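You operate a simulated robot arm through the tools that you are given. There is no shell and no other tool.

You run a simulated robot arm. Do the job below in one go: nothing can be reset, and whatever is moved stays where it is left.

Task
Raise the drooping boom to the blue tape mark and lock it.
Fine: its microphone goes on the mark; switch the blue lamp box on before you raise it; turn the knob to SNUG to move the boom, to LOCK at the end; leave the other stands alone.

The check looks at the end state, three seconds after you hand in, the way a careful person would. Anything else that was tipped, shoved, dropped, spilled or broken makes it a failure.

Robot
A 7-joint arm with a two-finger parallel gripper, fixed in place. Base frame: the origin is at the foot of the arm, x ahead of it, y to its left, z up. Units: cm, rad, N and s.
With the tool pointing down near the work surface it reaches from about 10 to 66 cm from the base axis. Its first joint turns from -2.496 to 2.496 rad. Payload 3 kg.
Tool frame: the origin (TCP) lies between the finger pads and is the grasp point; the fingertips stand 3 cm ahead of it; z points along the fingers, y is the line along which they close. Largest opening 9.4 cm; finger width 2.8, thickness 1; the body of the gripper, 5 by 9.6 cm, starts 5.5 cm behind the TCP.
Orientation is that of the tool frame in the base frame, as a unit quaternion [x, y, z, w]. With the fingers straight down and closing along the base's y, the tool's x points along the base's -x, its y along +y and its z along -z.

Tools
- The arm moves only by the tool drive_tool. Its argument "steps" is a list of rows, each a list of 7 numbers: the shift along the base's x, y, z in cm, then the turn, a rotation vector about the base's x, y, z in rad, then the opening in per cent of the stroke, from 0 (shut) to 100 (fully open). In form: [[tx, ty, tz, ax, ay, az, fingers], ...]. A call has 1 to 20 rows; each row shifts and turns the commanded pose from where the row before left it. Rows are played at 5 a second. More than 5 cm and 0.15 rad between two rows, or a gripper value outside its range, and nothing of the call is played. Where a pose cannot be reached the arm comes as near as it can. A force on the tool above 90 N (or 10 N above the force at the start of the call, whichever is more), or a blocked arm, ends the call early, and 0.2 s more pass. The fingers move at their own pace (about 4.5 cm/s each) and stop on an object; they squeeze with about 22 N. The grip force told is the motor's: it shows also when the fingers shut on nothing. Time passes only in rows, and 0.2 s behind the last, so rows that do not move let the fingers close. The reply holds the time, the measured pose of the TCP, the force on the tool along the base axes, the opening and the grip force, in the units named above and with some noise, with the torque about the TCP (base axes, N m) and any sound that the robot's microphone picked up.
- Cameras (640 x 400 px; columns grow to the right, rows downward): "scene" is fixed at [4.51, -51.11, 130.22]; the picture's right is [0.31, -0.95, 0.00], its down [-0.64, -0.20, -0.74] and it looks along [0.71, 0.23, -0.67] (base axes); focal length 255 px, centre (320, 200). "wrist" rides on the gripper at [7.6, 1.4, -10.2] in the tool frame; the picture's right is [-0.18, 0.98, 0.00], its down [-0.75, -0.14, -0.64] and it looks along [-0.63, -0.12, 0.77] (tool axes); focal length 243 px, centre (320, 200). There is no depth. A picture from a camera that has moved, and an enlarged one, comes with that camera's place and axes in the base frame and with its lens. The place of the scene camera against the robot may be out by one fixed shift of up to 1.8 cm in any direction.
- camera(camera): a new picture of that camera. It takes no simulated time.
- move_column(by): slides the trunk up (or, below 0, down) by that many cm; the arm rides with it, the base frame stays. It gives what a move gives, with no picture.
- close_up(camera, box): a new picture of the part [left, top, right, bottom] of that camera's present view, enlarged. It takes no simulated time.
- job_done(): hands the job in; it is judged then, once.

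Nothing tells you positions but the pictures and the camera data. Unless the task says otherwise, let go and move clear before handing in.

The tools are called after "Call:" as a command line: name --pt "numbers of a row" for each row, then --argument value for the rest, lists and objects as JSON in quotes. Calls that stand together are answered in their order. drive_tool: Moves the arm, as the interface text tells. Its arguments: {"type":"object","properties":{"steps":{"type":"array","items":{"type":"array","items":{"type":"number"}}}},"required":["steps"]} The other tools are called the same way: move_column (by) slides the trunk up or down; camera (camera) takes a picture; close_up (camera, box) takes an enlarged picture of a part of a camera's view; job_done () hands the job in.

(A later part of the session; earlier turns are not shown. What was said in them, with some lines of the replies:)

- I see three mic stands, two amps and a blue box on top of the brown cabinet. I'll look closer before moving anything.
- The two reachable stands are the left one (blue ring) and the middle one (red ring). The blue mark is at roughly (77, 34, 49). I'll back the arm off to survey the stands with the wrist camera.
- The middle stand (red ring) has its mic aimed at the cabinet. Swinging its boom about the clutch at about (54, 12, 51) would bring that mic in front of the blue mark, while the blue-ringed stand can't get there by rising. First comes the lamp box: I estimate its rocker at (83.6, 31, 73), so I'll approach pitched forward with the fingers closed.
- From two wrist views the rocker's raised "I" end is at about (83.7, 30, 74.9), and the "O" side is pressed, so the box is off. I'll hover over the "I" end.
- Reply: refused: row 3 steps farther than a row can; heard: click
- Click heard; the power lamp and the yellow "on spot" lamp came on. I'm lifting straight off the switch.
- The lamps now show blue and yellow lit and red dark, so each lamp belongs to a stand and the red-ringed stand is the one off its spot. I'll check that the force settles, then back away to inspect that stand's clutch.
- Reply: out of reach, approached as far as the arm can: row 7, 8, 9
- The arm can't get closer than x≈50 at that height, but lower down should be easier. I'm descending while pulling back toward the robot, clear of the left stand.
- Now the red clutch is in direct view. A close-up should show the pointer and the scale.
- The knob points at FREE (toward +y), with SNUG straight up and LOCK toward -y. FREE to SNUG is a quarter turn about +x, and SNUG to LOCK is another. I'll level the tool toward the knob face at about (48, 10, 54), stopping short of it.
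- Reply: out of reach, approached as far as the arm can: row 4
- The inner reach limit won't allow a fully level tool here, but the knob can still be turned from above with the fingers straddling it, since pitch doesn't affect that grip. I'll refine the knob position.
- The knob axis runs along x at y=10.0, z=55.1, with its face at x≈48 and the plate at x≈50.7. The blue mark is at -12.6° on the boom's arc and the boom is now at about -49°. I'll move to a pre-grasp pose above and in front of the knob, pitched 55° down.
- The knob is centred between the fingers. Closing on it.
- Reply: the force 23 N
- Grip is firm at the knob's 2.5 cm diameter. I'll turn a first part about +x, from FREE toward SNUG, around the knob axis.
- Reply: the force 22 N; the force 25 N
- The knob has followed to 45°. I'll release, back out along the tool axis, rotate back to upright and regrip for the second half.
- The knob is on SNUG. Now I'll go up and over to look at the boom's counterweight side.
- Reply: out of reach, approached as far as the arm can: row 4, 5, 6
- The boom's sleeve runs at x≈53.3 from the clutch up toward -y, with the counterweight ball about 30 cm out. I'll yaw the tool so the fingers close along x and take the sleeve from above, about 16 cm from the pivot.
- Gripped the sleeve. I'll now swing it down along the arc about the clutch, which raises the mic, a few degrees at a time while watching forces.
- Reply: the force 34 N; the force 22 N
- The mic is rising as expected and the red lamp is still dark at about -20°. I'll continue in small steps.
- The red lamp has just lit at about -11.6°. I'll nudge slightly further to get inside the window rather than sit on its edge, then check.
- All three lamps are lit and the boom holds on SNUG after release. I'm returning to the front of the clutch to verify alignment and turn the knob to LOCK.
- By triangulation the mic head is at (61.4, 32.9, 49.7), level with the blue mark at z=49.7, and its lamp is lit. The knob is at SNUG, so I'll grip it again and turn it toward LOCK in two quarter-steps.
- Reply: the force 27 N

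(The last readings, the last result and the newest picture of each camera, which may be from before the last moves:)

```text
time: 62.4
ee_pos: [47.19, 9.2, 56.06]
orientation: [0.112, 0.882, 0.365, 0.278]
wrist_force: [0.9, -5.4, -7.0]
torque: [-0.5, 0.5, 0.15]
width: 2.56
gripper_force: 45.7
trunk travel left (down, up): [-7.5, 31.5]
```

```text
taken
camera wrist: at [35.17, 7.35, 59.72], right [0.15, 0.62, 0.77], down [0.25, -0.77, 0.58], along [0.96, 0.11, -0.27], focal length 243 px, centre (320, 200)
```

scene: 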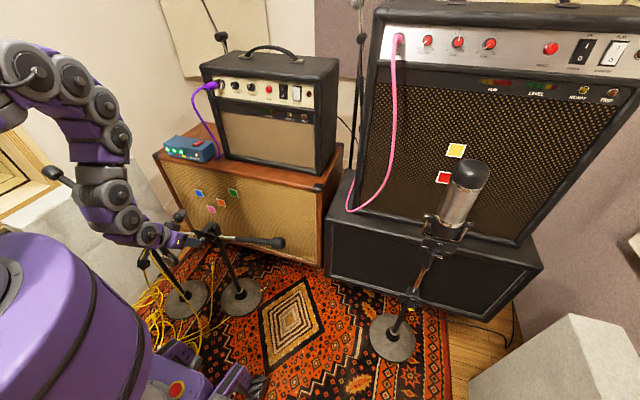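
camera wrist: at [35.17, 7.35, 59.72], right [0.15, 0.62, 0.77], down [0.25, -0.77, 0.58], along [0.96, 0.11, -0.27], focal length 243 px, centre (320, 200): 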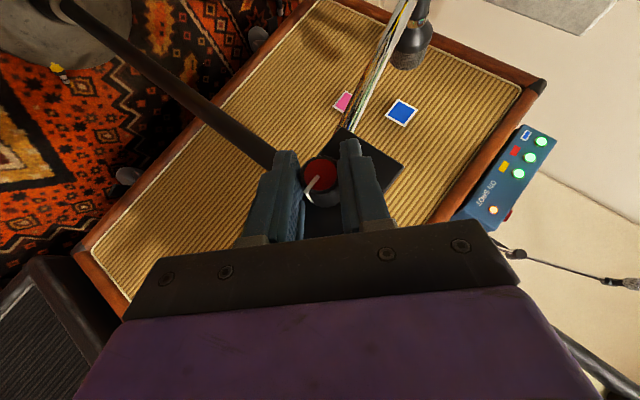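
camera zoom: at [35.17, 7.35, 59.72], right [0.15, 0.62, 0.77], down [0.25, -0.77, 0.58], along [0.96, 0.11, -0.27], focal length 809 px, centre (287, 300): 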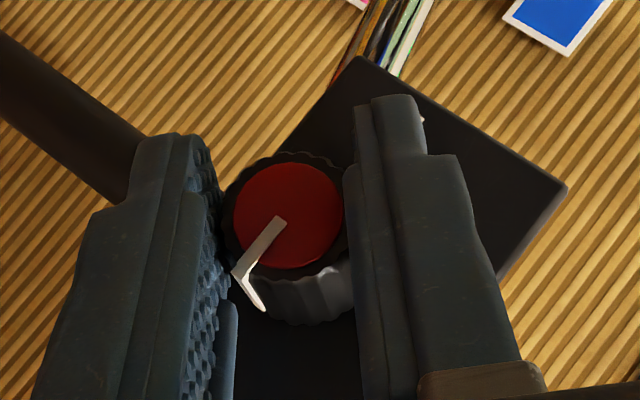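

Call:
drive_tool --pt "0 0 0 0 0 0 60" --pt "0 0 0 0 0 0 60" --pt "0 0 0 0 0 0 60" --pt "-1.7 -1.7 1.76 0 0 0 60" --pt "-1.7 -1.7 1.76 0 0 0 60" --pt "0 0 0 0 0 0 60"

Call:
close_up --camera "wrist" --box '[220, 60, 420, 200]'

Call:
camera --camera "wrist"

```text
time: 63.8
ee_pos: [44.0, 5.59, 59.42]
orientation: [0.111, 0.881, 0.365, 0.279]
wrist_force: [-0.4, -0.9, -0.1]
torque: [-0.02, 0.01, 0.03]
width: 5.64
gripper_force: 0.1
trunk travel left (down, up): [-7.5, 31.5]
```

```text
2.86 times, centred on (320, 130) of wrist
camera zoom: at [31.9, 3.78, 63.13], right [0.14, 0.62, 0.77], down [0.25, -0.77, 0.58], along [0.96, 0.11, -0.27], focal length 693 px, centre (320, 400)
```

zoom: 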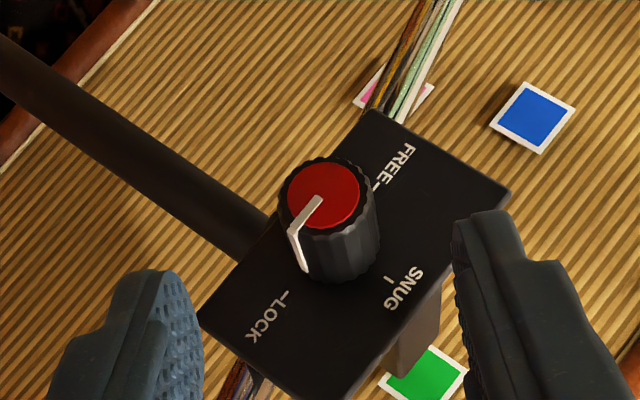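

```text
taken
camera wrist: at [31.9, 3.78, 63.13], right [0.14, 0.62, 0.77], down [0.25, -0.77, 0.58], along [0.96, 0.11, -0.27], focal length 243 px, centre (320, 200)
```

wrist: 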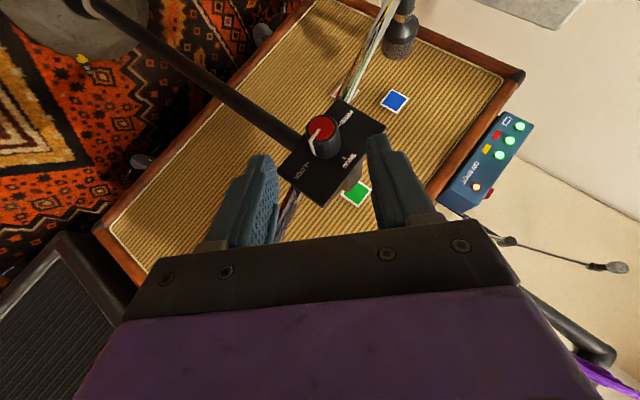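

The knob points to LOCK and all three lamps are lit. Now I'm retreating upward, clear of everything.

Call:
drive_tool --pt "-1 -1 2 -0.13 0 0 60" --pt "-1 0 3 -0.13 0 0 60" --pt "0 0 4 -0.13 0 0 60" --pt "0 0 4 -0.13 0 0 60" --pt "0 0 4 -0.13 0 0 60" --pt "1 0 4 -0.1 0 0 60" --pt "1 -1 4 0 0 0 60" --pt "1 -1 4 0 0.1 0 60" --pt "1 -1 3 0 0.13 0 60" --pt "0 -1 0 0 0.13 0 60" --pt "0 0 0 0 0 0 60" --pt "0 0 0 0 0 0 60"

Call:
camera --camera "scene"

Call:
camera --camera "wrist"

Call:
close_up --camera "scene" --box '[130, 120, 290, 260]'

```text
time: 66.4
ee_pos: [51.29, 2.79, 90.04]
orientation: [0.018, 0.991, 0.045, 0.124]
wrist_force: [-1.0, 0.0, 0.7]
torque: [-0.02, 0.02, -0.03]
width: 5.65
gripper_force: 0.0
out of reach, approached as far as the arm can: row 4, 5, 6
trunk travel left (down, up): [-7.5, 31.5]
```

```text
taken
```

scene: 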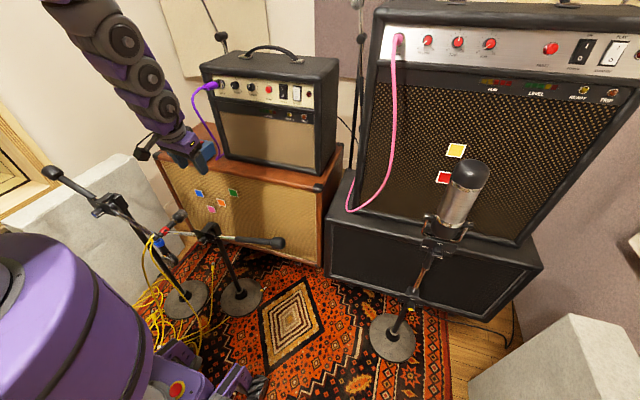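

```text
taken
camera wrist: at [41.51, 3.73, 98.07], right [0.2, 0.97, 0.14], down [0.57, -0.23, 0.79], along [0.8, -0.08, -0.6], focal length 243 px, centre (320, 200)
```

wrist: 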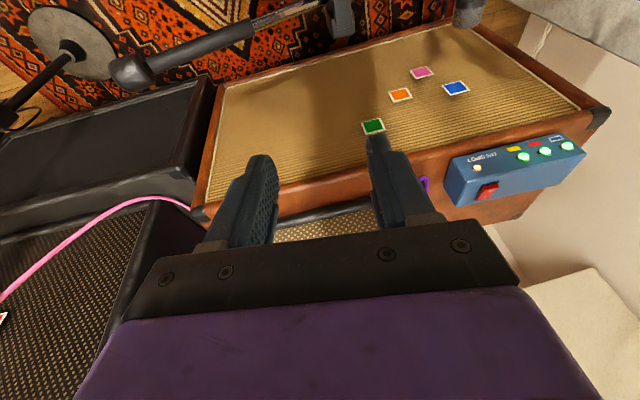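

```text
2.86 times, centred on (210, 190) of scene
camera zoom: at [4.51, -51.11, 130.22], right [0.31, -0.95, 0.0], down [-0.64, -0.2, -0.74], along [0.71, 0.23, -0.67], focal length 730 px, centre (634, 229)
```

zoom: 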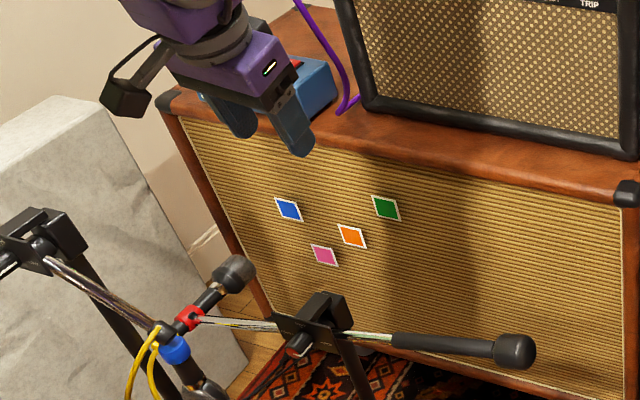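

All three "on spot" lamps are lit, the red-ringed stand's boom holds with its mic lined up on the blue mark, and its knob is on LOCK. The other stands are where they started and the arm is clear. Handing in.

Call:
job_done

```text
The job is handed in.
```

I raised the drooping boom to the blue tape mark and locked it, and the job is handed in. I don't know the check's verdict yet.

- **Which boom:** It was the middle stand, the one with the red ring. Its lamp was the only dark one when the box came on, and the blue-ringed stand's boom could not have reached the blue mark by rising.
- **Lamp box:** I switched it on before touching the boom. The blue and yellow lamps lit then, and the red one lit once the boom was up.
- **Position:** The microphone is at the height of the mark. By my measurements it sits 1 to 2 cm to one side of it, which raising the boom cannot change, and its "on spot" lamp is lit.
- **Knob:** I turned it from FREE to SNUG for the move and to LOCK at the end. The boom did not shift when I locked it.
- **Everything else:** In the last pictures the other two stands and the amps are where they started. The arm had let go and was clear of everything.
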